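You operate a simulated robot arm through the tools that you are given. There is no shell and no other tool.

You are at the controls of a simulated robot arm. One attempt, no reset.

JOB
Put things in order on the top of the blue bench. At the end: the red block stands where the small yellow spool stood; the blue block stands on top of the green block; the small yellow spool stands on top of the white float; the yellow eye block stands where the blue block stood; whatever was shut is shut again. Leave all else as you found it, and nothing knocked over.

It is judged by the outcome, as a careful person would: the job done as asked, and still so three seconds after it is handed in. It fails if anything else is knocked over, pushed out of place, dropped, spilled or broken.

ROBOT AND FRAMES
A 6-joint arm with a two-finger gripper, fixed in place. Base frame: the origin is at the foot of the arm, x ahead of it, y to its left, z up; the work surface is at about z = 0. Lengths are in mm, angles in degrees, forces in N, time in s.
With the tool pointing down near the work surface it reaches from about 240 to 620 mm from the base axis. Its first joint turns from -66.0 to 66.0 degrees. Payload 1.37 kg.
The tool frame sits at the grasp point between the pads (the TCP): z along the fingers, y along the line on which they close. The tips reach 22 mm beyond it. The gripper opens to 92 mm; its body begins 65 mm behind the TCP.
Orientation is told as [roll, pitch, yaw] about the base's x, y, z axes, in that order, counted from this pose: with the fingers straight down and closing along the base's y, the tool's x points along the base's -x, its y along +y and its z along -z.

CONTROLS
- The arm moves only by the tool nudge_tool. Its argument "motion" is a list that holds one entry, the list of rows, each a list of 7 numbers: the shift along the tool's x, y, z in units of 40 mm (1.0 is 40 mm), then the turn, a rotation vector about the tool's x, y, z in units of 6 degrees (1.0 is 6 degrees), then the opening, from 0 (shut) to 1 (fully open). In form: [[[tx, ty, tz, ax, ay, az, gripper], ...]]. A call has 1 to 20 rows; each row shifts and turns the commanded pose from where the row before left it, along the tool's axes as they then stand. A call with a number of a shift or a turn outside -1 to 1 is refused whole. Rows are played at 5 a second. More than 50 mm and 8.6 degrees between two rows, or a gripper value outside its range, and nothing of the call is played. Where a pose cannot be reached the arm comes as near as it can. A force on the tool above 40 N (or 10 N above the force at the start of the call, whichever is more), or a blocked arm, ends the call early, and 0.2 s more pass. Each finger travels about 59.9 mm/s and halts on what it meets, pressing with about 26 N; the grip force reading is that of the motor and also rises with nothing between the fingers. The clock runs only during rows and for 0.2 s after the last one: add rows that do not move to give the fingers time. It gives the time, the measured TCP pose, the force on the tool (base axes), the opening and the grip force at its end, in the units of the frame above (readings bear some noise), with the torque about the TCP (base axes, N m) and any sound that the robot's microphone picked up, and new pictures: "pictures" is both (left out), scene, wrist or none.
- Cameras (640 x 400 px; columns grow to the right, rows downward): "scene" is fixed at [44.3, -441.5, 579.9]; the picture's right is [0.66, -0.75, 0.00], its down [-0.45, -0.40, -0.80] and it looks along [0.60, 0.53, -0.60] (base axes); focal length 258 px, centre (320, 200). "wrist" rides on the gripper at [71, 19, -102] in the tool frame; the picture's right is [-0.26, 0.97, 0.00], its down [-0.75, -0.20, -0.62] and it looks along [-0.60, -0.16, 0.78] (tool axes); focal length 280 px, centre (320, 200). There is no depth. A picture from a camera that has moved, and an enlarged one, comes with that camera's place and axes in the base frame and with its lens.
- inspect(camera, box): a new picture of the part [left, top, right, bottom] of that camera's present view, enlarged. The clock stands still meanwhile.
- finish_job(): hands the job in; it is judged then, once.

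Places have to be worked out from the pictures, the camera data and where the tool is seen. Open the gripper and draw the arm clear of the work before you hand the job in, unless the task says otherwise.

The tools are called after "Emit:" as name(argument=value, ...) on one line, values as JSON. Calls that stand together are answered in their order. nudge_tool: Moves the arm, as the interface text tells. Its arguments: {"type":"object","properties":{"motion":{"type":"array"},"pictures":{"type":"string","enum":["both","scene","wrist","none"]}},"required":["motion"]} The other tools are called the same way: inspect (camera, box) takes an enlarged picture of a part of a camera's view; finish_job () hands the job in.

At the start:

```text
time_s: 0.0
tcp_pos: [472.3, -75.0, 390.0]
ee_rot: [0.0, -0.1, -0.1]
force: [0.6, -0.1, -0.2]
wrist_torque: [-0.01, 0.0, 0.0]
width: 92.1
grip_force: 0.1
```

scene: 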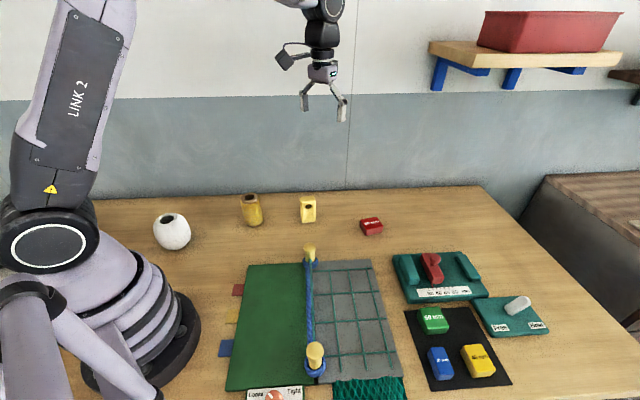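
wrist: 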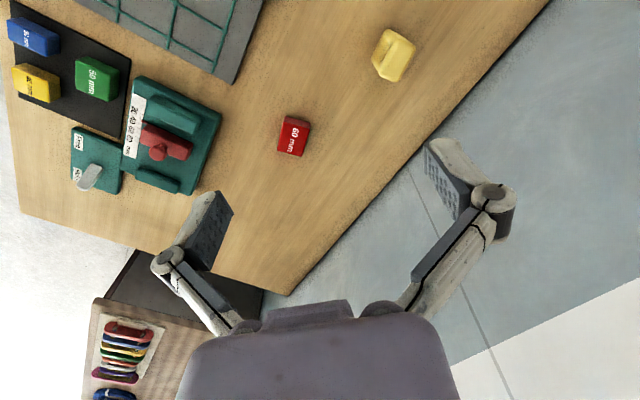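

I start by looking closely at the scene to identify each object and its position.

Emit:
inspect(camera="scene", box=[130, 170, 400, 340])

Emit:
inspect(camera="scene", box=[380, 230, 560, 400])

Emit:
inspect(camera="wrist", box=[0, 0, 320, 200])

Emit:
inspect(camera="scene", box=[200, 240, 420, 400])

```text
2.35 times, centred on (265, 255) of scene
camera zoom: at [44.3, -441.5, 579.9], right [0.66, -0.75, 0.0], down [-0.45, -0.4, -0.8], along [0.6, 0.53, -0.6], focal length 608 px, centre (449, 71)
```

zoom: 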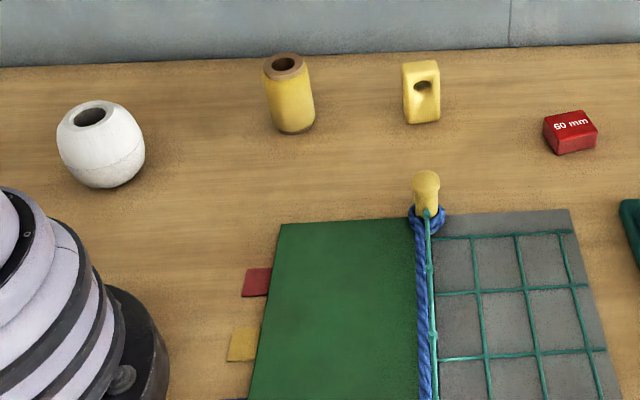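

```text
2.35 times, centred on (470, 315) of scene
camera zoom: at [44.3, -441.5, 579.9], right [0.66, -0.75, 0.0], down [-0.45, -0.4, -0.8], along [0.6, 0.53, -0.6], focal length 608 px, centre (-33, -71)
```

zoom: 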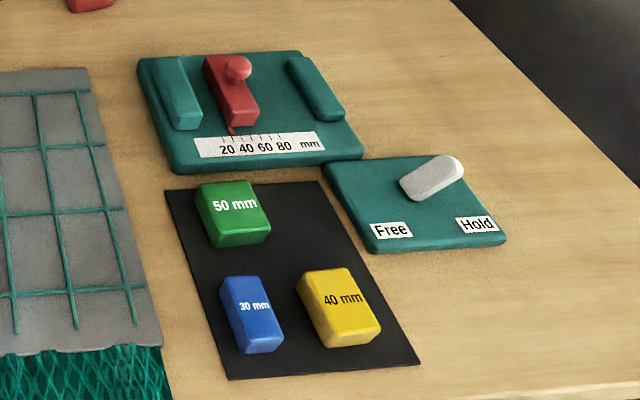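

```text
2.00 times, centred on (160, 100) of wrist
camera zoom: at [402.8, -56.0, 492.5], right [0.26, 0.97, 0.0], down [0.75, -0.2, 0.62], along [0.6, -0.16, -0.78], focal length 561 px, centre (640, 400)
```

zoom: 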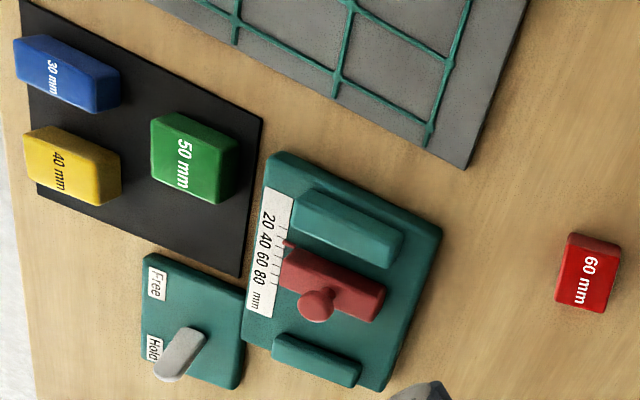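

```text
2.50 times, centred on (310, 320) of scene
camera zoom: at [44.3, -441.5, 579.9], right [0.66, -0.75, 0.0], down [-0.45, -0.4, -0.8], along [0.6, 0.53, -0.6], focal length 646 px, centre (345, -100)
```

zoom: 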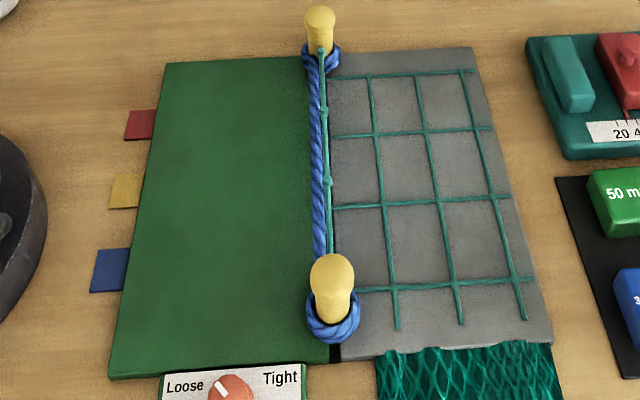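

The items are identified: the white float (left, about [170,275]), the yellow spool (about [390,165]), the yellow eye block with a hole (about [507,17]), the red 60 mm block (about [605,-165]), and the green, blue and yellow gauge blocks on the black mat. I first move high over the spool for a closer wrist view.

Emit:
nudge_tool(motion=[[[0.29, 0.857, 0.464, 0, 0, 0, 1], [0.29, 0.857, 0.464, 0, 0, 0, 1], [0.29, 0.857, 0.464, 0, 0, 0, 1], [0.29, 0.857, 0.464, 0, 0, 0, 1], [0.29, 0.857, 0.464, 0, 0, 0, 1], [0.29, 0.857, 0.464, 0, 0, 0, 1], [0.29, 0.857, 0.464, 0, 0, 0, 1], [0, 0, 0, 0, 0, 0, 1]]], pictures="both")

```text
time_s: 1.8
tcp_pos: [391.6, 164.4, 259.0]
ee_rot: [0.1, 0.0, 0.1]
force: [0.3, -1.4, 0.0]
wrist_torque: [0.01, -0.02, -0.02]
width: 92.0
grip_force: 0.2
camera wrist: at [321.6, 183.9, 361.8], right [0.26, 0.97, 0.0], down [0.75, -0.2, 0.62], along [0.6, -0.16, -0.78], focal length 280 px, centre (320, 200)
```

scene: 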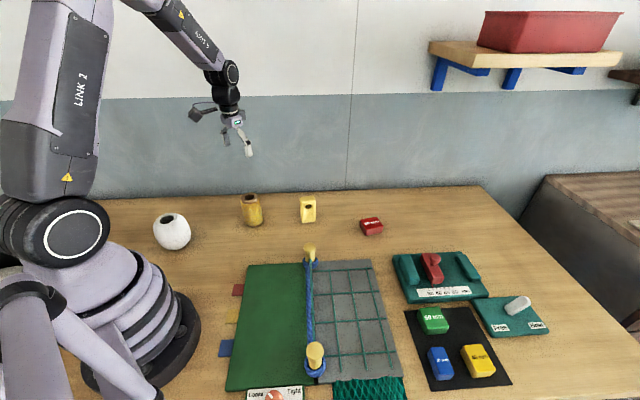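
wrist: 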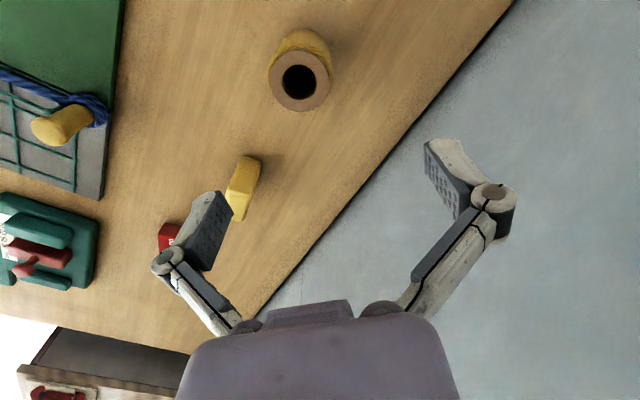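

The spool is seen from above; I enlarge it and the neighbouring eye block for precise localisation.

Emit:
inspect(camera="wrist", box=[200, 0, 400, 125])

Emit:
inspect(camera="scene", box=[140, 180, 330, 260])

Emit:
inspect(camera="wrist", box=[140, 130, 300, 250])

```text
3.20 times, centred on (300, 62) of wrist
camera zoom: at [321.6, 183.9, 361.8], right [0.26, 0.97, 0.0], down [0.75, -0.2, 0.62], along [0.6, -0.16, -0.78], focal length 897 px, centre (384, 640)
```

zoom: 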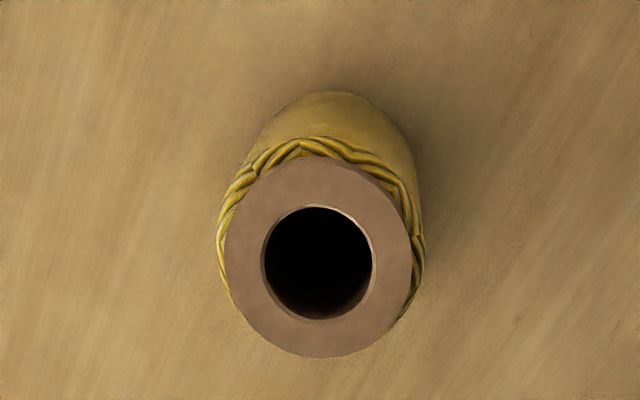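

```text
3.37 times, centred on (235, 220) of scene
camera zoom: at [44.4, -441.5, 579.9], right [0.66, -0.75, 0.0], down [-0.45, -0.4, -0.8], along [0.6, 0.53, -0.6], focal length 870 px, centre (606, 133)
```

zoom: 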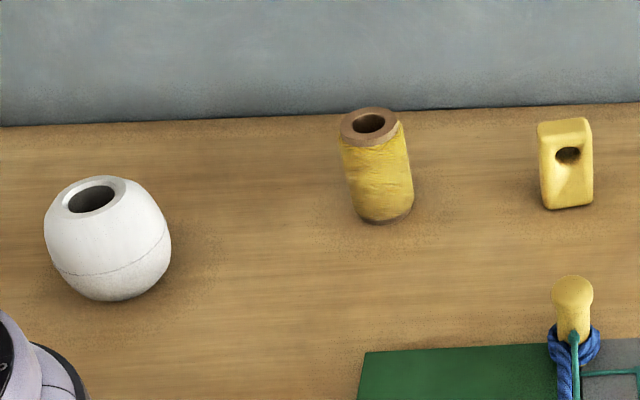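

```text
3.33 times, centred on (220, 190) of wrist
camera zoom: at [321.6, 183.9, 361.8], right [0.26, 0.97, 0.0], down [0.75, -0.2, 0.62], along [0.6, -0.16, -0.78], focal length 935 px, centre (653, 233)
```

zoom: 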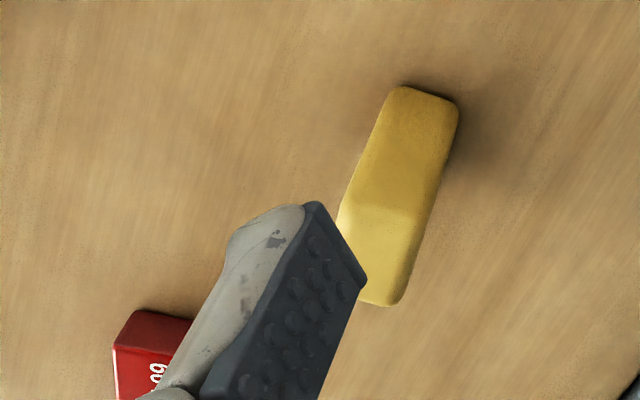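

The spool's top centre is triangulated to about [385,148], z≈105, diameter ≈58 mm. Next I look at the float from above before grasping anything.

Emit:
nudge_tool(motion=[[[0.84, 0.44, 0, 0, 0, 0, 1], [0.84, 0.44, 0, 0, 0, 0, 1], [0.84, 0.44, 0, 0, 0, 0, 1], [0.84, 0.44, 0, 0, 0, 0, 1], [0.84, 0.44, 0, 0, 0, 0, 1], [0.84, 0.44, 0, 0, 0, 0, 1], [0, 0, 0, 0, 0, 0, 1]]], pictures="both")

```text
time_s: 3.4
tcp_pos: [190.9, 270.6, 261.2]
ee_rot: [0.0, 0.0, 0.0]
force: [-0.3, 0.1, 0.1]
wrist_torque: [-0.01, 0.01, 0.02]
width: 91.9
grip_force: 0.0
camera wrist: at [119.4, 290.1, 362.6], right [0.26, 0.97, 0.0], down [0.75, -0.2, 0.63], along [0.6, -0.16, -0.78], focal length 280 px, centre (320, 200)
```

scene: 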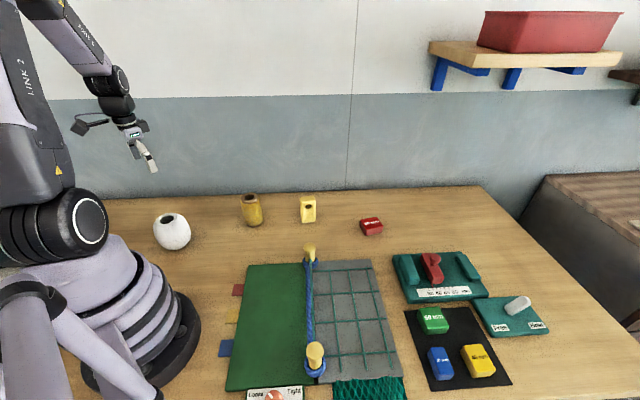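
wrist: 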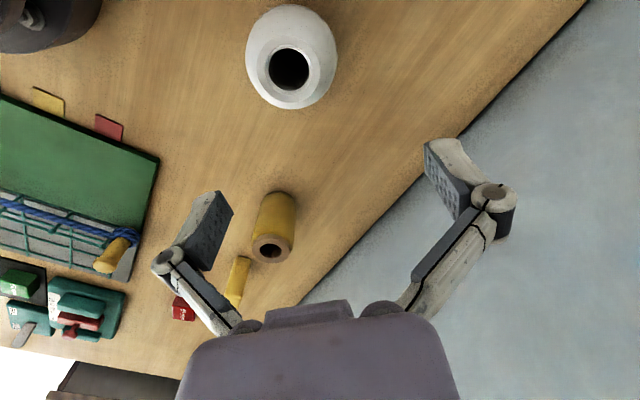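

Emit:
inspect(camera="wrist", box=[210, 0, 370, 120])

Emit:
inspect(camera="scene", box=[140, 195, 220, 265])

Emit:
inspect(camera="wrist", box=[220, 170, 330, 270])

```text
3.33 times, centred on (290, 60) of wrist
camera zoom: at [119.4, 290.1, 362.6], right [0.26, 0.97, 0.0], down [0.75, -0.2, 0.63], along [0.6, -0.16, -0.78], focal length 935 px, centre (420, 667)
```

zoom: 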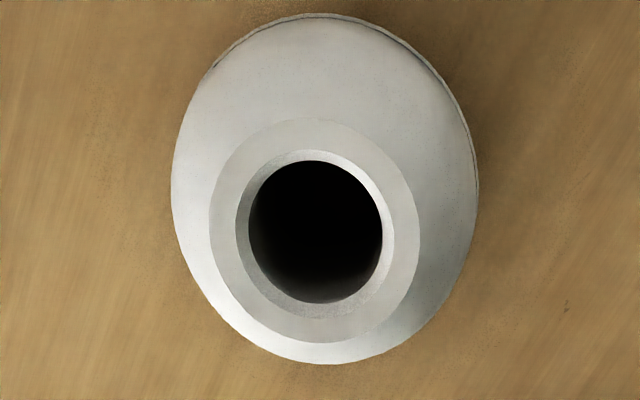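

```text
5.71 times, centred on (180, 230) of scene
camera zoom: at [44.3, -441.5, 579.9], right [0.66, -0.75, 0.0], down [-0.45, -0.4, -0.8], along [0.6, 0.53, -0.6], focal length 1477 px, centre (1120, 29)
```

zoom: 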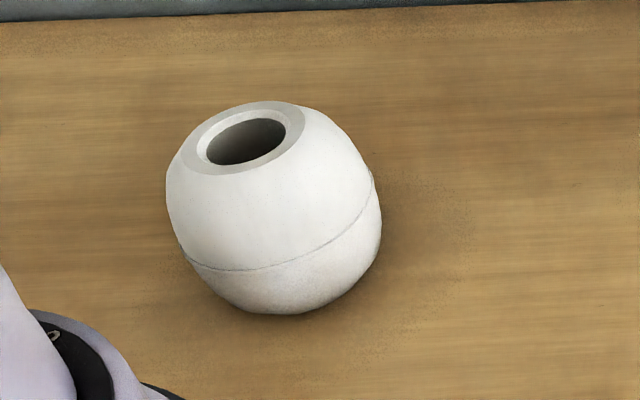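

```text
4.00 times, centred on (275, 220) of wrist
camera zoom: at [119.4, 290.1, 362.6], right [0.26, 0.97, 0.0], down [0.75, -0.2, 0.63], along [0.6, -0.16, -0.78], focal length 1122 px, centre (500, 120)
```

zoom: 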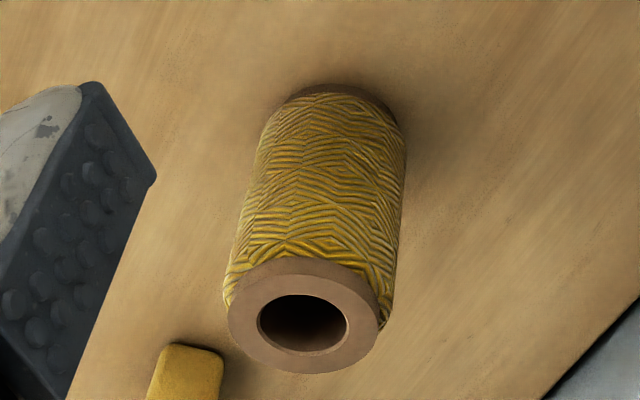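

From two views, the float's flat top ring is at about [173,247], z≈100 (ring ≈55 mm wide). Now I go above the spool, keeping the tips above its top, and check centring.

Emit:
nudge_tool(motion=[[[-0.689, -0.434, 0.397, 0, 0, 0, 1], [-0.689, -0.434, 0.397, 0, 0, 0, 1], [-0.689, -0.434, 0.397, 0, 0, 0, 1], [-0.689, -0.434, 0.397, 0, 0, 0, 1], [-0.689, -0.434, 0.397, 0, 0, 0, 1], [-0.689, -0.434, 0.397, 0, 0, 0, 1], [-0.689, -0.434, 0.397, 0, 0, 0, 1], [0, 0, 0, 0, 0, 0, 1]]], pictures="both")

```text
time_s: 5.2
tcp_pos: [383.6, 148.3, 147.4]
ee_rot: [0.0, -0.1, 0.0]
force: [1.3, 0.4, -0.4]
wrist_torque: [0.0, -0.01, 0.02]
width: 92.0
grip_force: 0.2
camera wrist: at [313.0, 168.5, 250.8], right [0.26, 0.97, 0.0], down [0.75, -0.2, 0.63], along [0.6, -0.16, -0.78], focal length 280 px, centre (320, 200)
```

scene: 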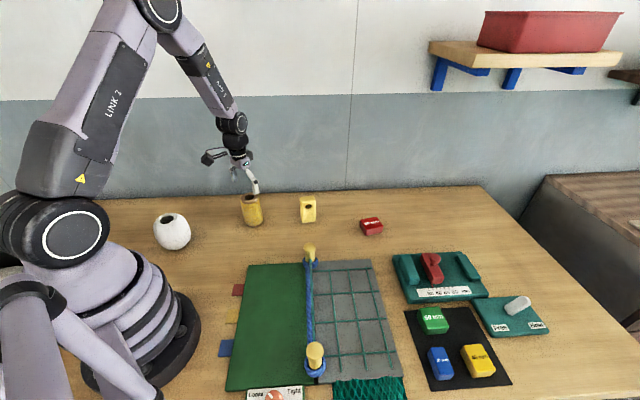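
wrist: 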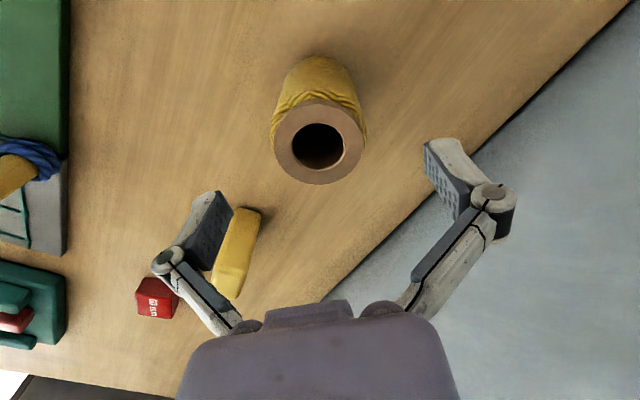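

The spool's top is centred under the tool (within about 1 mm), so its stand is at about [384,148.5]. I descend to grip it at z≈62 and close.

Emit:
nudge_tool(motion=[[[0, 0, 0.71, 0, 0, 0, 1], [0, 0, 0.71, 0, 0, 0, 1], [0, 0, 0.71, 0, 0, 0, 1], [0, 0, 0, 0, 0, 0, 1], [0, 0, 0, 0, 0, 0, 0.4], [0, 0, 0, 0, 0, 0, 0.4], [0, 0, 0, 0, 0, 0, 0.4], [0, 0, 0, 0, 0, 0, 0.4]]], pictures="both")

```text
time_s: 7.0
tcp_pos: [381.3, 148.2, 62.7]
ee_rot: [0.0, -0.1, 0.1]
force: [0.8, -4.9, 6.1]
wrist_torque: [-0.14, -0.04, 0.0]
width: 59.1
grip_force: 26.1
camera wrist: at [312.2, 167.3, 165.5], right [0.26, 0.97, 0.0], down [0.75, -0.2, 0.63], along [0.6, -0.16, -0.78], focal length 280 px, centre (320, 200)
```

scene: 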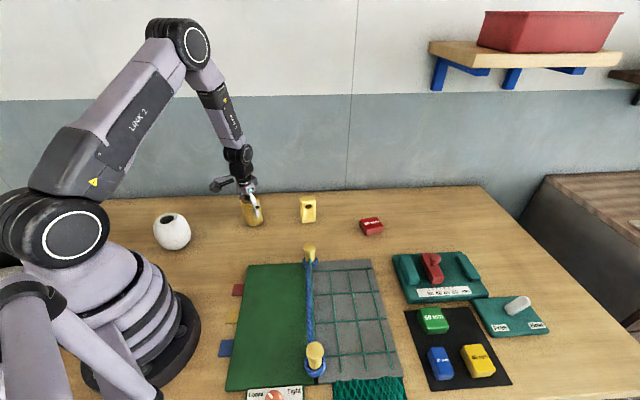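
wrist: 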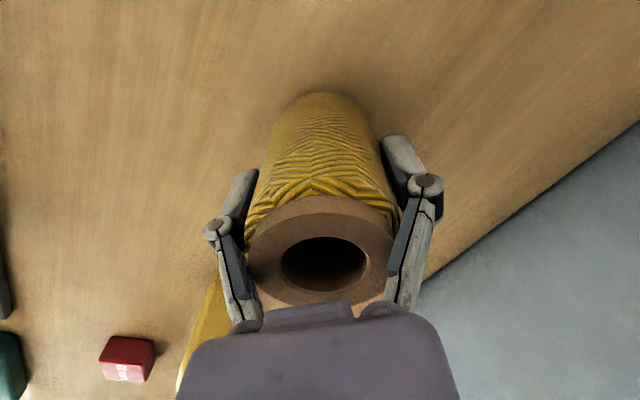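

The spool is gripped (width 59 mm). I lift it 150 mm and carry it over the float at a safe height.

Emit:
nudge_tool(motion=[[[0, 0, -0.5, 0, 0, 0, 0.4], [0, 0, -0.75, 0, 0, 0, 0.4], [0, 0, -0.75, 0, 0, 0, 0.4], [0, 0, -0.75, 0, 0, 0, 0.4], [0, 0, -1.0, 0, 0, 0, 0.4], [0.526, 0.2449, 0, 0, 0, 0, 0.4], [0.526, 0.2449, 0, 0, 0, 0, 0.4], [0.526, 0.2449, 0, 0, 0, 0, 0.4], [0.526, 0.2449, 0, 0, 0, 0, 0.4], [0.526, 0.2449, 0, 0, 0, 0, 0.4], [0.526, 0.2449, 0, 0, 0, 0, 0.4], [0.526, 0.2449, 0, 0, 0, 0, 0.4], [0.526, 0.2449, 0, 0, 0, 0, 0.4], [0.526, 0.2449, 0, 0, 0, 0, 0.4], [0.526, 0.2449, 0, 0, 0, 0, 0.4], [0, 0, 0, 0, 0, 0, 0.4]]], pictures="both")

```text
time_s: 10.4
tcp_pos: [171.9, 245.9, 212.6]
ee_rot: [-0.1, -0.1, 0.0]
force: [1.0, 0.0, -2.0]
wrist_torque: [0.01, 0.01, -0.01]
width: 59.2
grip_force: 26.6
camera wrist: at [102.4, 264.9, 315.7], right [0.26, 0.97, 0.0], down [0.75, -0.2, 0.62], along [0.6, -0.16, -0.78], focal length 280 px, centre (320, 200)
```

scene: 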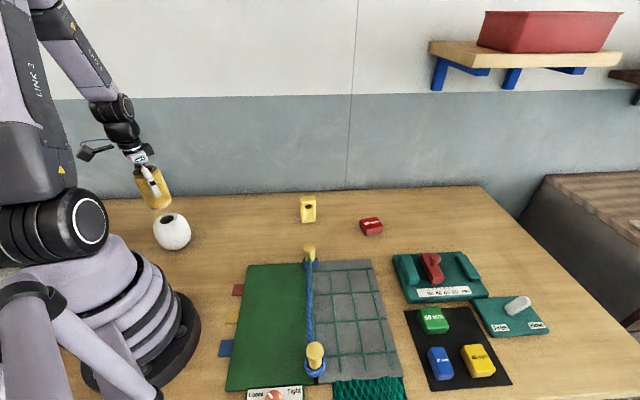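
wrist: 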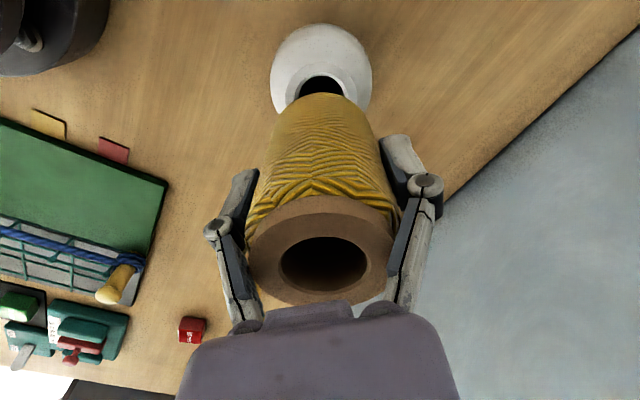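

Emit:
inspect(camera="wrist", box=[240, 10, 400, 130])

Emit:
inspect(camera="scene", box=[110, 140, 220, 260])

```text
3.33 times, centred on (320, 70) of wrist
camera zoom: at [102.4, 264.9, 315.7], right [0.26, 0.97, 0.0], down [0.75, -0.2, 0.62], along [0.6, -0.16, -0.78], focal length 935 px, centre (320, 633)
```

zoom: 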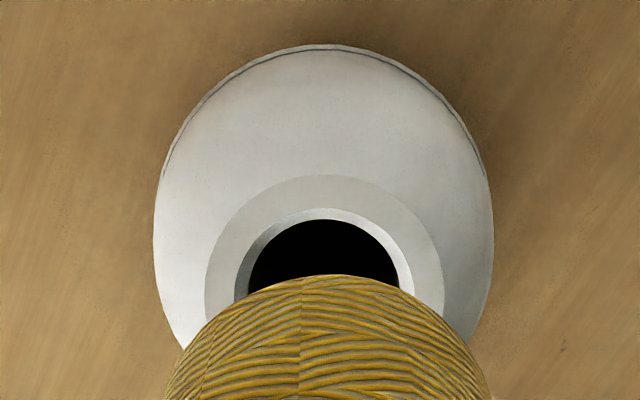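

```text
3.33 times, centred on (165, 200) of scene
camera zoom: at [44.3, -441.5, 579.9], right [0.66, -0.75, 0.0], down [-0.45, -0.4, -0.8], along [0.6, 0.53, -0.6], focal length 862 px, centre (837, 200)
```

zoom: 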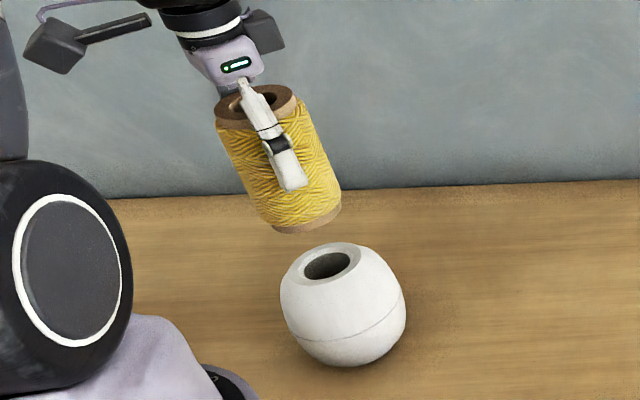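

Spool and float ring are aligned to within about 1.5 mm; I apply a tiny correction (+0.8 x, +0.5 y) and lower most of the way.

Emit:
nudge_tool(motion=[[[-0.02, 0.0125, 0.4, 0, 0, 0, 0.4], [0, 0, 0.4, 0, 0, 0, 0.4], [0, 0, 0.3, 0, 0, 0, 0.4], [0, 0, 0, 0, 0, 0, 0.4]]], pictures="both")

Emit:
inspect(camera="scene", box=[130, 160, 220, 260])

```text
time_s: 11.4
tcp_pos: [173.1, 247.2, 169.6]
ee_rot: [0.0, 0.0, 0.0]
force: [-0.3, -0.5, -1.2]
wrist_torque: [0.02, -0.01, 0.0]
width: 58.8
grip_force: 26.0
camera wrist: at [103.6, 266.2, 271.6], right [0.26, 0.97, 0.0], down [0.75, -0.2, 0.63], along [0.6, -0.16, -0.78], focal length 280 px, centre (320, 200)
```

scene: 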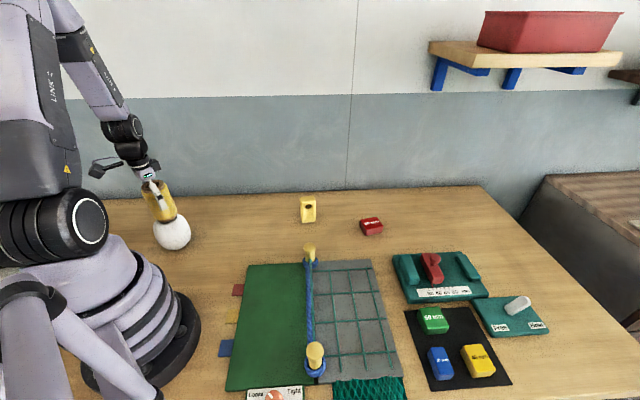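
wrist: 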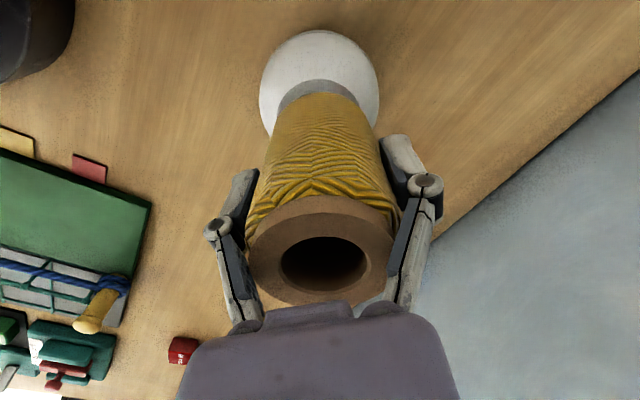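

```text
4.00 times, centred on (175, 210) of scene
camera zoom: at [44.3, -441.5, 579.9], right [0.66, -0.75, 0.0], down [-0.45, -0.4, -0.8], along [0.6, 0.53, -0.6], focal length 1034 px, centre (900, 160)
```

zoom: 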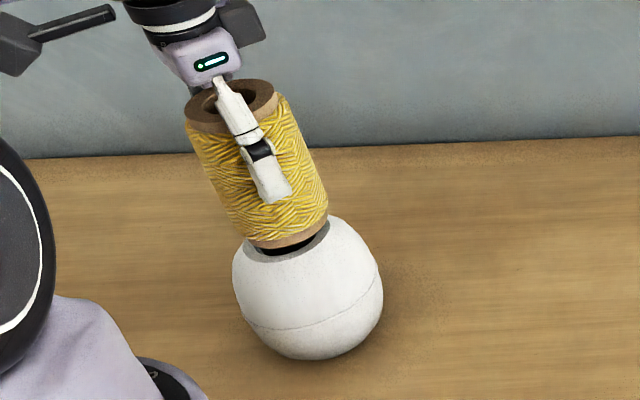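

The spool sits just above the float ring, concentric in both views. I lower in small steps, watching for the force to show contact.

Emit:
nudge_tool(motion=[[[0, 0, 0.05, 0, 0, 0, 0.4], [0, 0, 0.05, 0, 0, 0, 0.4], [0, 0, 0.025, 0, 0, 0, 0.4], [0, 0, 0, 0, 0, 0, 0.4]]], pictures="wrist")

Emit:
inspect(camera="scene", box=[130, 160, 220, 260])

```text
time_s: 12.4
tcp_pos: [173.1, 246.6, 164.9]
ee_rot: [0.0, 0.0, 0.0]
force: [0.2, 0.1, -1.4]
wrist_torque: [0.03, -0.01, 0.0]
width: 58.8
grip_force: 26.2
camera wrist: at [103.6, 266.2, 266.5], right [0.26, 0.97, 0.0], down [0.75, -0.2, 0.62], along [0.6, -0.16, -0.78], focal length 280 px, centre (320, 200)
```

wrist: 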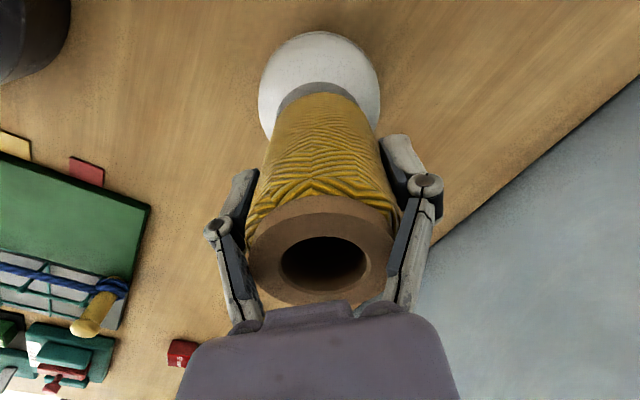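

```text
4.00 times, centred on (175, 210) of scene
camera zoom: at [44.3, -441.5, 579.9], right [0.66, -0.75, 0.0], down [-0.45, -0.4, -0.8], along [0.6, 0.53, -0.6], focal length 1034 px, centre (900, 160)
```

zoom: 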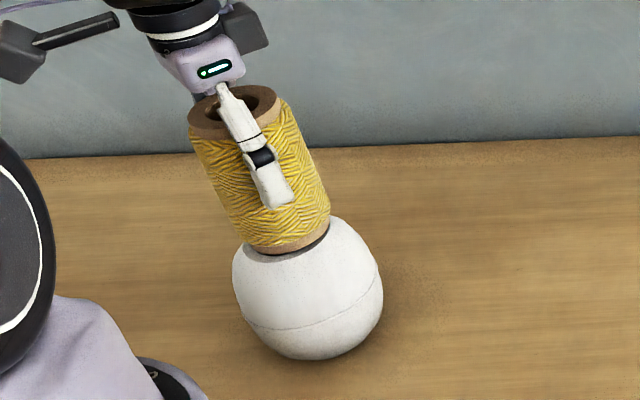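

No contact yet; the gap is down to a couple of mm. I continue in 1 mm steps.

Emit:
nudge_tool(motion=[[[0, 0, 0.025, 0, 0, 0, 0.4], [0, 0, 0.025, 0, 0, 0, 0.4], [0, 0, 0, 0, 0, 0, 0.4]]], pictures="none")

Emit:
inspect(camera="scene", box=[145, 190, 205, 260])

```text
time_s: 13.2
tcp_pos: [174.0, 247.5, 161.5]
ee_rot: [0.0, 0.0, 0.0]
force: [0.3, 0.3, -2.0]
wrist_torque: [0.05, -0.03, 0.0]
width: 58.5
grip_force: 25.8
```

```text
5.71 times, centred on (175, 225) of scene
camera zoom: at [44.3, -441.5, 579.9], right [0.66, -0.75, 0.0], down [-0.45, -0.4, -0.8], along [0.6, 0.53, -0.6], focal length 1477 px, centre (1149, 57)
```

zoom: 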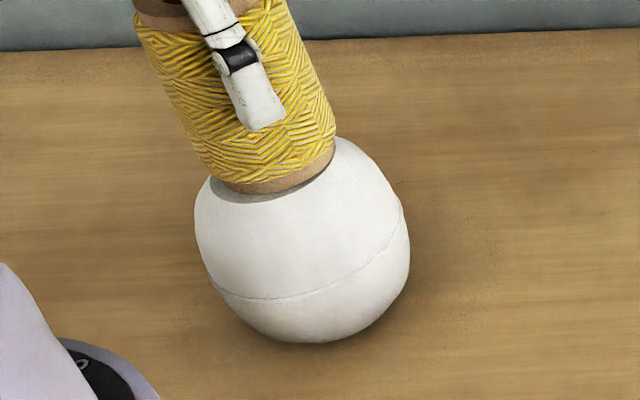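

Still hanging freely (force z −2 N). Another two 1 mm steps.

Emit:
nudge_tool(motion=[[[0, 0, 0.025, 0, 0, 0, 0.4], [0, 0, 0, 0, 0, 0, 0.4], [0, 0, 0.02, 0, 0, 0, 0.4], [0, 0, 0, 0, 0, 0, 0.4]]], pictures="none")

Emit:
inspect(camera="scene", box=[145, 190, 205, 260])

Emit:
inspect(camera="wrist", box=[240, 10, 400, 130])

```text
time_s: 14.3
tcp_pos: [174.2, 248.5, 161.5]
ee_rot: [0.1, 0.0, 0.1]
force: [0.3, -2.6, 6.6]
wrist_torque: [-0.12, 0.02, 0.0]
width: 58.9
grip_force: 25.5
stopped in row 4: the force on the tool passed its limit at 41 N (the readings are from after the stop); the commanded pose is now the measured one
```

```text
5.71 times, centred on (175, 225) of scene
camera zoom: at [44.3, -441.5, 579.8], right [0.66, -0.75, 0.0], down [-0.45, -0.4, -0.8], along [0.6, 0.53, -0.6], focal length 1477 px, centre (1149, 57)
```

zoom: 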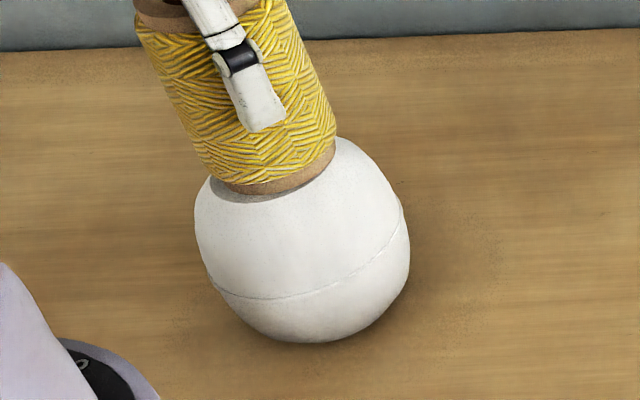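

```text
3.33 times, centred on (320, 70) of wrist
camera zoom: at [103.7, 266.5, 263.6], right [0.26, 0.97, 0.0], down [0.75, -0.2, 0.63], along [0.6, -0.16, -0.78], focal length 935 px, centre (320, 633)
```

zoom: 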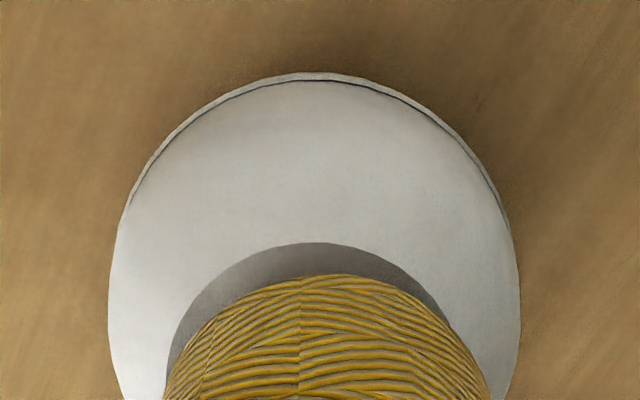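

Contact reached (force limit tripped at touchdown), spool seated on the ring. I open the fingers and check the spool stays upright.

Emit:
nudge_tool(motion=[[[0, 0, 0, 0, 0, 0, 0.7], [0, 0, 0, 0, 0, 0, 0.8], [0, 0, 0, 0, 0, 0, 0.9], [0, 0, 0, 0, 0, 0, 1]]], pictures="both")

Emit:
inspect(camera="scene", box=[130, 160, 220, 260])

```text
time_s: 15.3
tcp_pos: [172.8, 247.6, 161.5]
ee_rot: [0.1, -0.1, 0.0]
force: [-0.6, 0.1, -0.3]
wrist_torque: [0.0, -0.01, 0.0]
width: 91.8
grip_force: 0.0
camera wrist: at [103.7, 266.6, 263.4], right [0.26, 0.97, 0.0], down [0.75, -0.21, 0.63], along [0.6, -0.16, -0.78], focal length 280 px, centre (320, 200)
```

scene: 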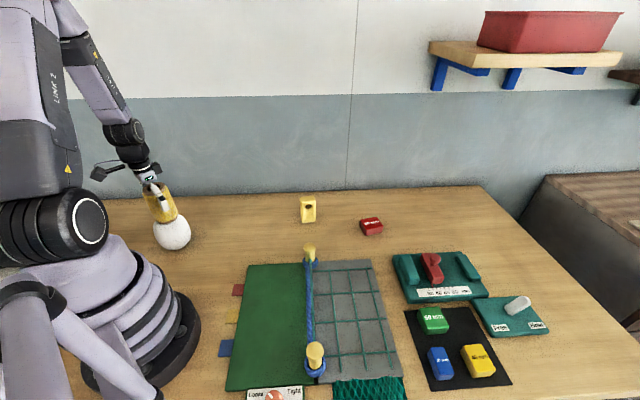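
wrist: 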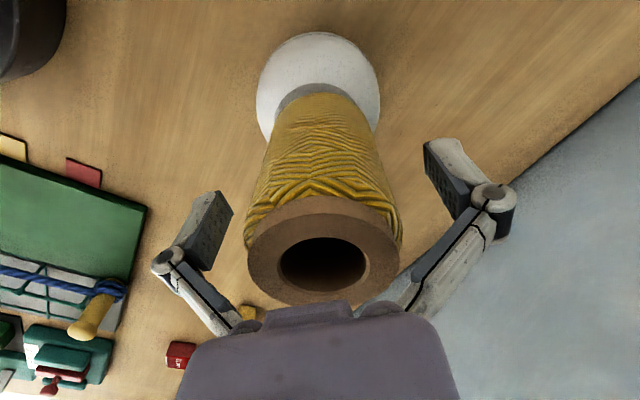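

```text
4.00 times, centred on (175, 210) of scene
camera zoom: at [44.3, -441.5, 579.9], right [0.66, -0.75, 0.0], down [-0.45, -0.4, -0.8], along [0.6, 0.53, -0.6], focal length 1034 px, centre (900, 160)
```

zoom: 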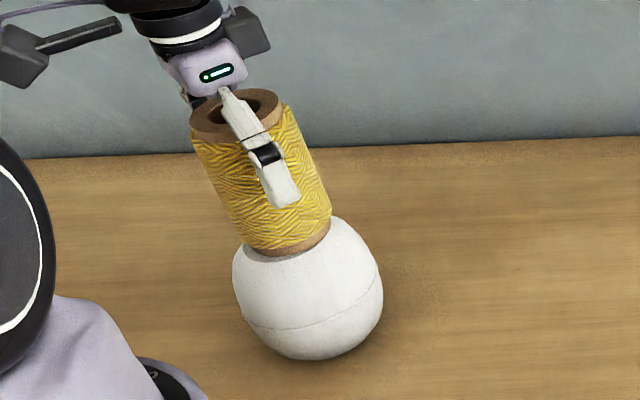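

The spool stands upright on the float. I rise straight up clear of it and travel to a viewing spot near the red block.

Emit:
nudge_tool(motion=[[[0, 0, -0.5, 0, 0, 0, 1], [0, 0, -0.9, 0, 0, 0, 1], [0, 0, -0.9, 0, 0, 0, 1], [0, 0, -0.9, 0, 0, 0, 1], [-0.685, -0.6885, 0, 0, 0, 0, 1], [-0.685, -0.6885, 0, 0, 0, 0, 1], [-0.685, -0.6885, 0, 0, 0, 0, 1], [-0.685, -0.6885, 0, 0, 0, 0, 1], [-0.685, -0.6885, 0, 0, 0, 0, 1], [-0.685, -0.6885, 0, 0, 0, 0, 1], [-0.685, -0.6885, 0, 0, 0, 0, 1], [-0.685, -0.6885, 0, 0, 0, 0, 1], [-0.685, -0.6885, 0, 0, 0, 0, 1], [-0.685, -0.6885, 0, 0, 0, 0, 1], [-0.685, -0.6885, 0, 0, 0, 0, 1], [-0.685, -0.6885, 0, 0, 0, 0, 1], [-0.685, -0.6885, 0, 0, 0, 0, 1], [0, 0, 0, 0, 0, 0, 1]]], pictures="both")

Emit:
inspect(camera="scene", box=[130, 160, 220, 260])

Emit:
inspect(camera="scene", box=[290, 180, 400, 250])

```text
time_s: 19.1
tcp_pos: [531.0, -109.7, 288.8]
ee_rot: [0.1, 0.0, 0.1]
force: [-0.2, 1.3, 0.1]
wrist_torque: [0.04, 0.01, 0.0]
width: 92.1
grip_force: 0.1
camera wrist: at [461.0, -90.5, 390.4], right [0.26, 0.97, 0.0], down [0.75, -0.2, 0.63], along [0.6, -0.16, -0.78], focal length 280 px, centre (320, 200)
```

scene: 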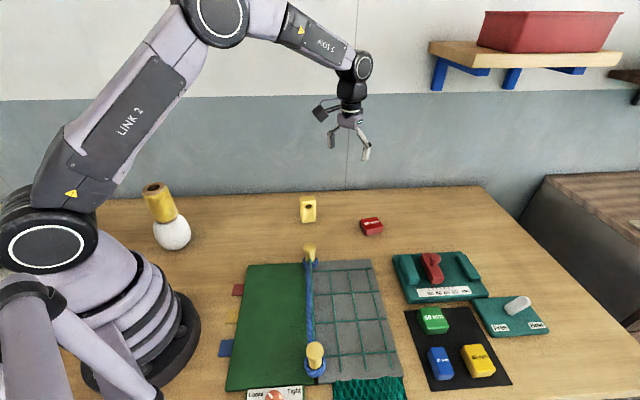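
wrist: 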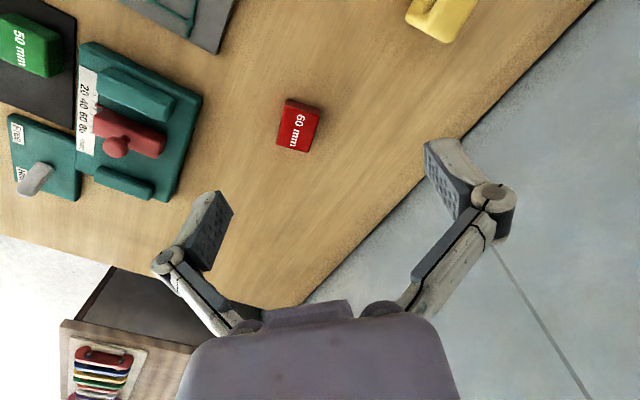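

```text
4.00 times, centred on (175, 210) of scene
camera zoom: at [44.3, -441.5, 579.9], right [0.66, -0.75, 0.0], down [-0.45, -0.4, -0.8], along [0.6, 0.53, -0.6], focal length 1034 px, centre (900, 160)
```

zoom: 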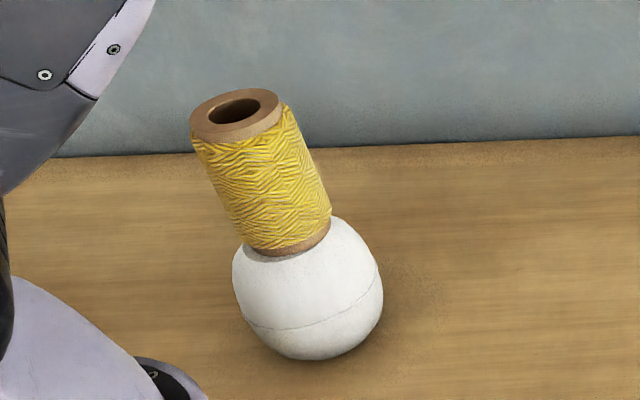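

```text
5.71 times, centred on (345, 215) of scene
camera zoom: at [44.3, -441.5, 579.9], right [0.66, -0.75, 0.0], down [-0.45, -0.4, -0.8], along [0.6, 0.53, -0.6], focal length 1477 px, centre (177, 114)
```

zoom: 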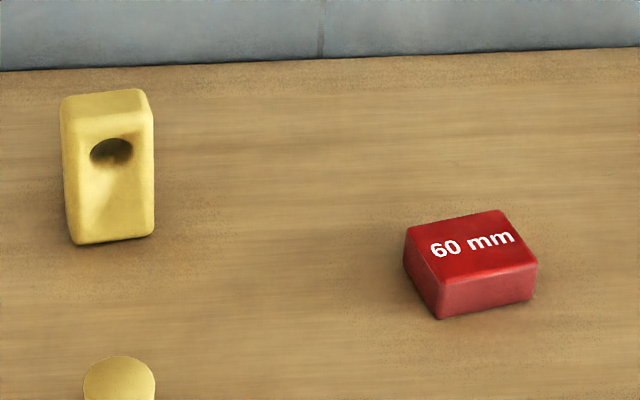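

The spool is stable on the float. I zoom in on the red block in the wrist view to get its centre and orientation.

Emit:
inspect(camera="wrist", box=[240, 80, 360, 170])

```text
4.44 times, centred on (300, 125) of wrist
camera zoom: at [461.0, -90.5, 390.4], right [0.26, 0.97, 0.0], down [0.75, -0.2, 0.63], along [0.6, -0.16, -0.78], focal length 1246 px, centre (409, 533)
```

zoom: 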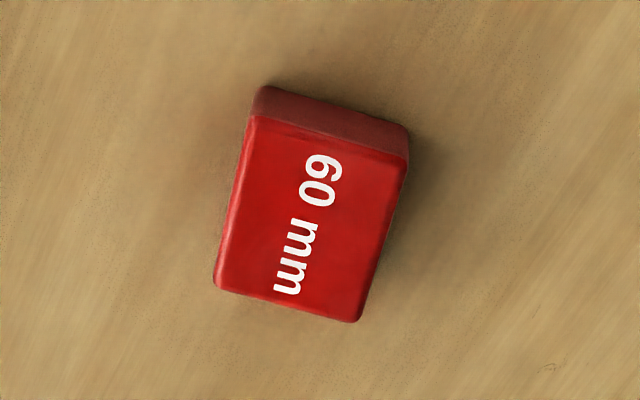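

The red block's top centre is about [611,-162], ≈48 mm wide across a direction 59° from x, ≈55 mm long, ≈30 mm high – at the edge of reach. I turn the tool −30.5° in yaw so the fingers close across the 48 mm side and hover nearby.

Emit:
nudge_tool(motion=[[[0, 0, 0.65, 0, 0, 0.847, 1], [0, 0, 0.65, 0, 0, 0.847, 1], [0, 0, 0.65, 0, 0, 0.847, 1], [0, 0, 0.65, 0, 0, 0.847, 1], [0, 0, 0.65, 0, 0, 0.847, 1], [0, 0, 0.65, 0, 0, 0.847, 1], [-0.546, -0.027, 0, 0, 0, 0, 1], [-0.546, -0.027, 0, 0, 0, 0, 1], [-0.546, -0.027, 0, 0, 0, 0, 1], [-0.546, -0.027, 0, 0, 0, 0, 1], [0, 0, 0, 0, 0, 0, 1]]], pictures="both")

```text
time_s: 21.6
tcp_pos: [603.1, -157.9, 134.0]
ee_rot: [0.1, -0.1, -30.4]
force: [0.5, 0.1, 0.0]
wrist_torque: [0.01, 0.0, -0.01]
width: 92.2
grip_force: 0.1
camera wrist: at [552.6, -105.8, 235.4], right [0.71, 0.7, 0.0], down [0.55, -0.56, 0.62], along [0.44, -0.45, -0.78], focal length 280 px, centre (320, 200)
```

scene: 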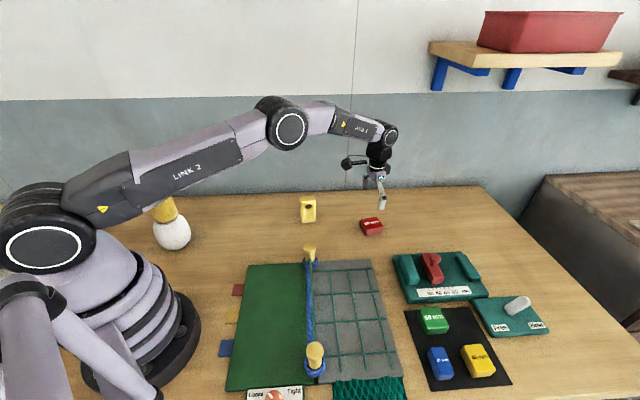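
wrist: 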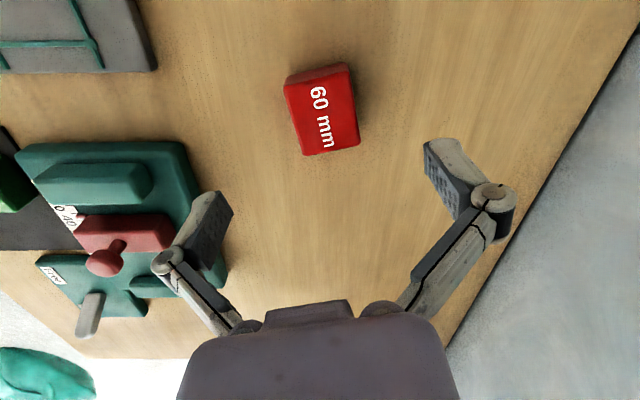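

Emit:
inspect(camera="wrist", box=[260, 50, 380, 170])

```text
3.33 times, centred on (320, 110) of wrist
camera zoom: at [552.6, -105.8, 235.4], right [0.71, 0.7, 0.0], down [0.55, -0.56, 0.62], along [0.44, -0.45, -0.78], focal length 935 px, centre (320, 500)
```

zoom: 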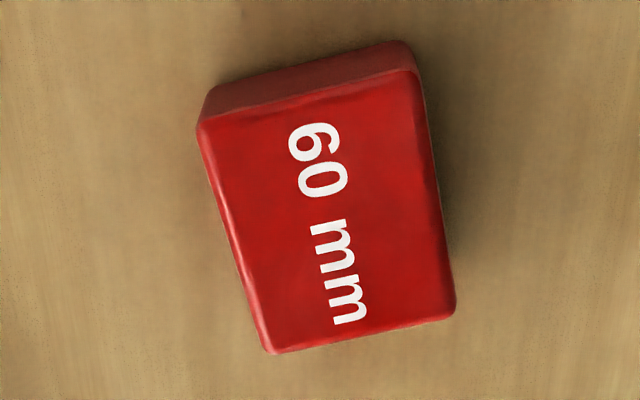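

In tool axes the block centre is about (−11, +1.4) mm and its edges are ≈1.8° off. I correct these and descend to z≈60 (tips still above the block), checking whether the arm tracks at this reach.

Emit:
nudge_tool(motion=[[[-0.1, 0.035, 0, 0, 0, 0.3, 1], [0, 0, 0.6, 0, 0, 0, 1], [0, 0, 0.6, 0, 0, 0, 1], [0, 0, 0.6, 0, 0, 0, 1], [0, 0, 0, 0, 0, 0, 1]]], pictures="both")

Emit:
inspect(camera="wrist", box=[180, 80, 460, 255])

```text
time_s: 22.8
tcp_pos: [606.9, -158.4, 61.5]
ee_rot: [0.1, -0.1, -32.2]
force: [0.0, -0.2, 0.4]
wrist_torque: [0.01, 0.05, 0.04]
width: 91.9
grip_force: 0.1
camera wrist: at [558.6, -104.5, 163.1], right [0.74, 0.68, 0.0], down [0.53, -0.58, 0.62], along [0.42, -0.46, -0.78], focal length 280 px, centre (320, 200)
```

scene: 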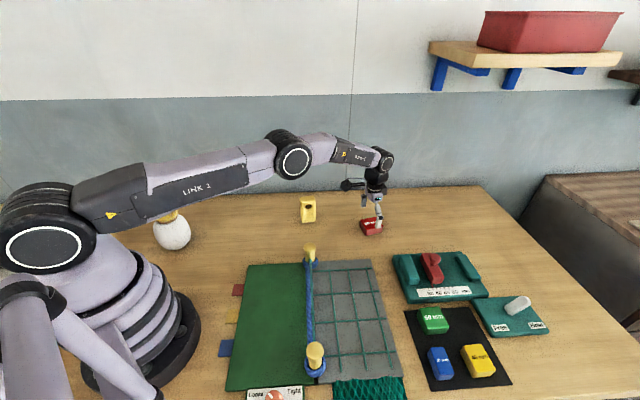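
wrist: 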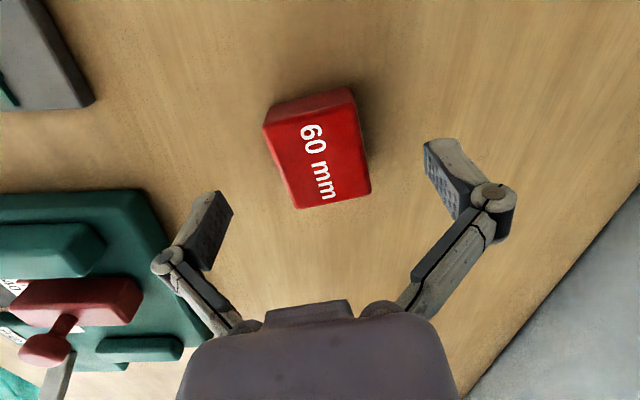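

```text
2.29 times, centred on (320, 168) of wrist
camera zoom: at [558.6, -104.5, 163.1], right [0.74, 0.68, 0.0], down [0.53, -0.58, 0.62], along [0.42, -0.46, -0.78], focal length 641 px, centre (320, 274)
```

zoom: 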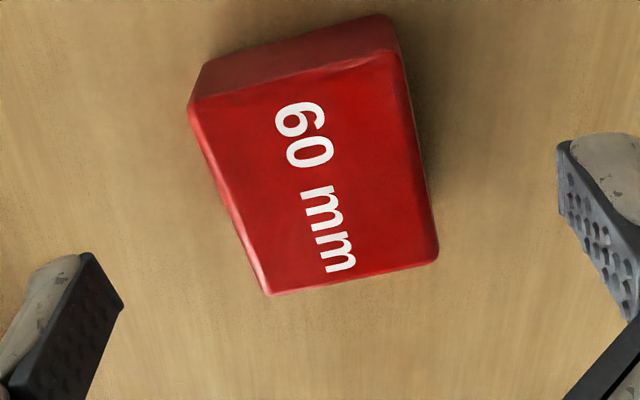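

Block is centred across the fingers (0 mm) and aligned, about 7 mm beyond the TCP along its length, which is fine. I descend to z≈26 and close.

Emit:
nudge_tool(motion=[[[0, 0, 0.3, 0, 0, 0, 1], [0, 0, 0.3, 0, 0, 0, 1], [0, 0, 0.275, 0, 0, 0, 1], [0, 0, 0, 0, 0, 0, 1], [0, 0, 0, 0, 0, 0, 0.3], [0, 0, 0, 0, 0, 0, 0.3], [0, 0, 0, 0, 0, 0, 0.3], [0, 0, 0, 0, 0, 0, 0.3]]], pictures="both")

```text
time_s: 24.6
tcp_pos: [607.5, -158.5, 26.5]
ee_rot: [0.2, 0.0, -32.1]
force: [-1.5, -0.4, 3.1]
wrist_torque: [0.04, 0.05, -0.01]
width: 49.3
grip_force: 26.4
camera wrist: at [558.4, -104.8, 128.2], right [0.74, 0.68, 0.0], down [0.53, -0.58, 0.62], along [0.42, -0.46, -0.78], focal length 280 px, centre (320, 200)
```

scene: 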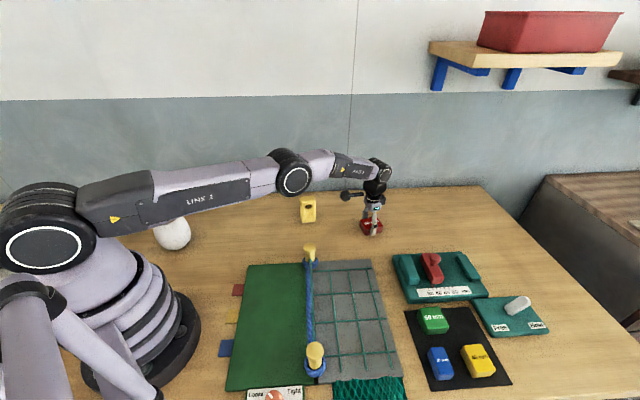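
wrist: 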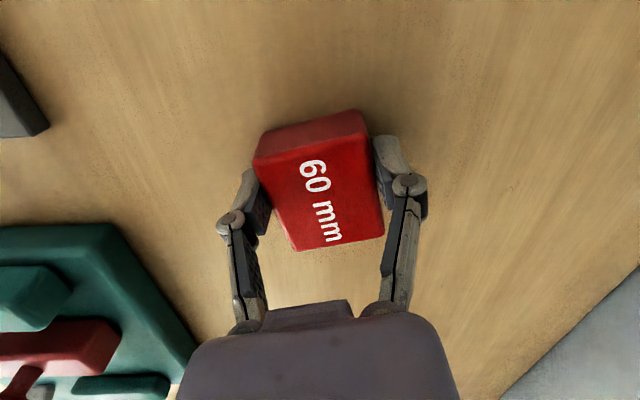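

The red block is held (width 49 mm). I lift and carry it toward the spool's former place (target TCP ≈ [377.4,152.1] so the block's centre is at [383.1,148.5]).

Emit:
nudge_tool(motion=[[[0, 0, -0.5, 0, 0, 0, 0.3], [0, 0, -1.0, 0, 0, 0, 0.3], [0.6, 0.234, -0.6, 0, 0, 0, 0.3], [0.6, 0.234, -0.6, 0, 0, 0, 0.3], [0.6, 0.234, -0.6, 0, 0, 0, 0.3], [0.6, 0.234, -0.6, 0, 0, 0, 0.3], [0.825, 0.32125, 0, 0, 0, 0, 0.3], [0.825, 0.32125, 0, 0, 0, 0, 0.3], [0.825, 0.32125, 0, 0, 0, 0, 0.3], [0.825, 0.32125, 0, 0, 0, 0, 0.3], [0.825, 0.32125, 0, 0, 0, 0, 0.3], [0.825, 0.32125, 0, 0, 0, 0, 0.3], [0.825, 0.32125, 0, 0, 0, 0, 0.3], [0.825, 0.32125, 0, 0, 0, 0, 0.3], [0, 0, 0, 0, 0, 0, 0.3]]], pictures="both")

```text
time_s: 27.8
tcp_pos: [377.3, 151.4, 181.2]
ee_rot: [0.2, -0.1, -32.3]
force: [-0.8, -0.2, -1.0]
wrist_torque: [-0.01, 0.0, 0.02]
width: 49.5
grip_force: 26.2
camera wrist: at [328.4, 205.3, 284.4], right [0.74, 0.68, 0.0], down [0.53, -0.58, 0.62], along [0.42, -0.46, -0.78], focal length 280 px, centre (320, 200)
```

scene: 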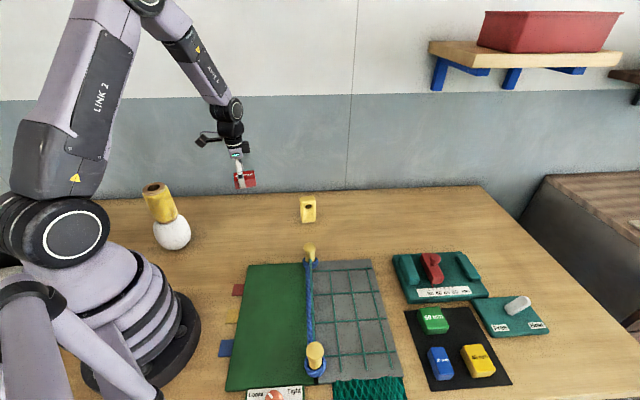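
wrist: 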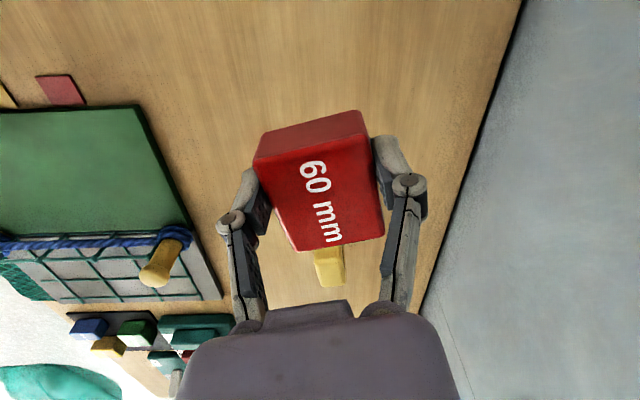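

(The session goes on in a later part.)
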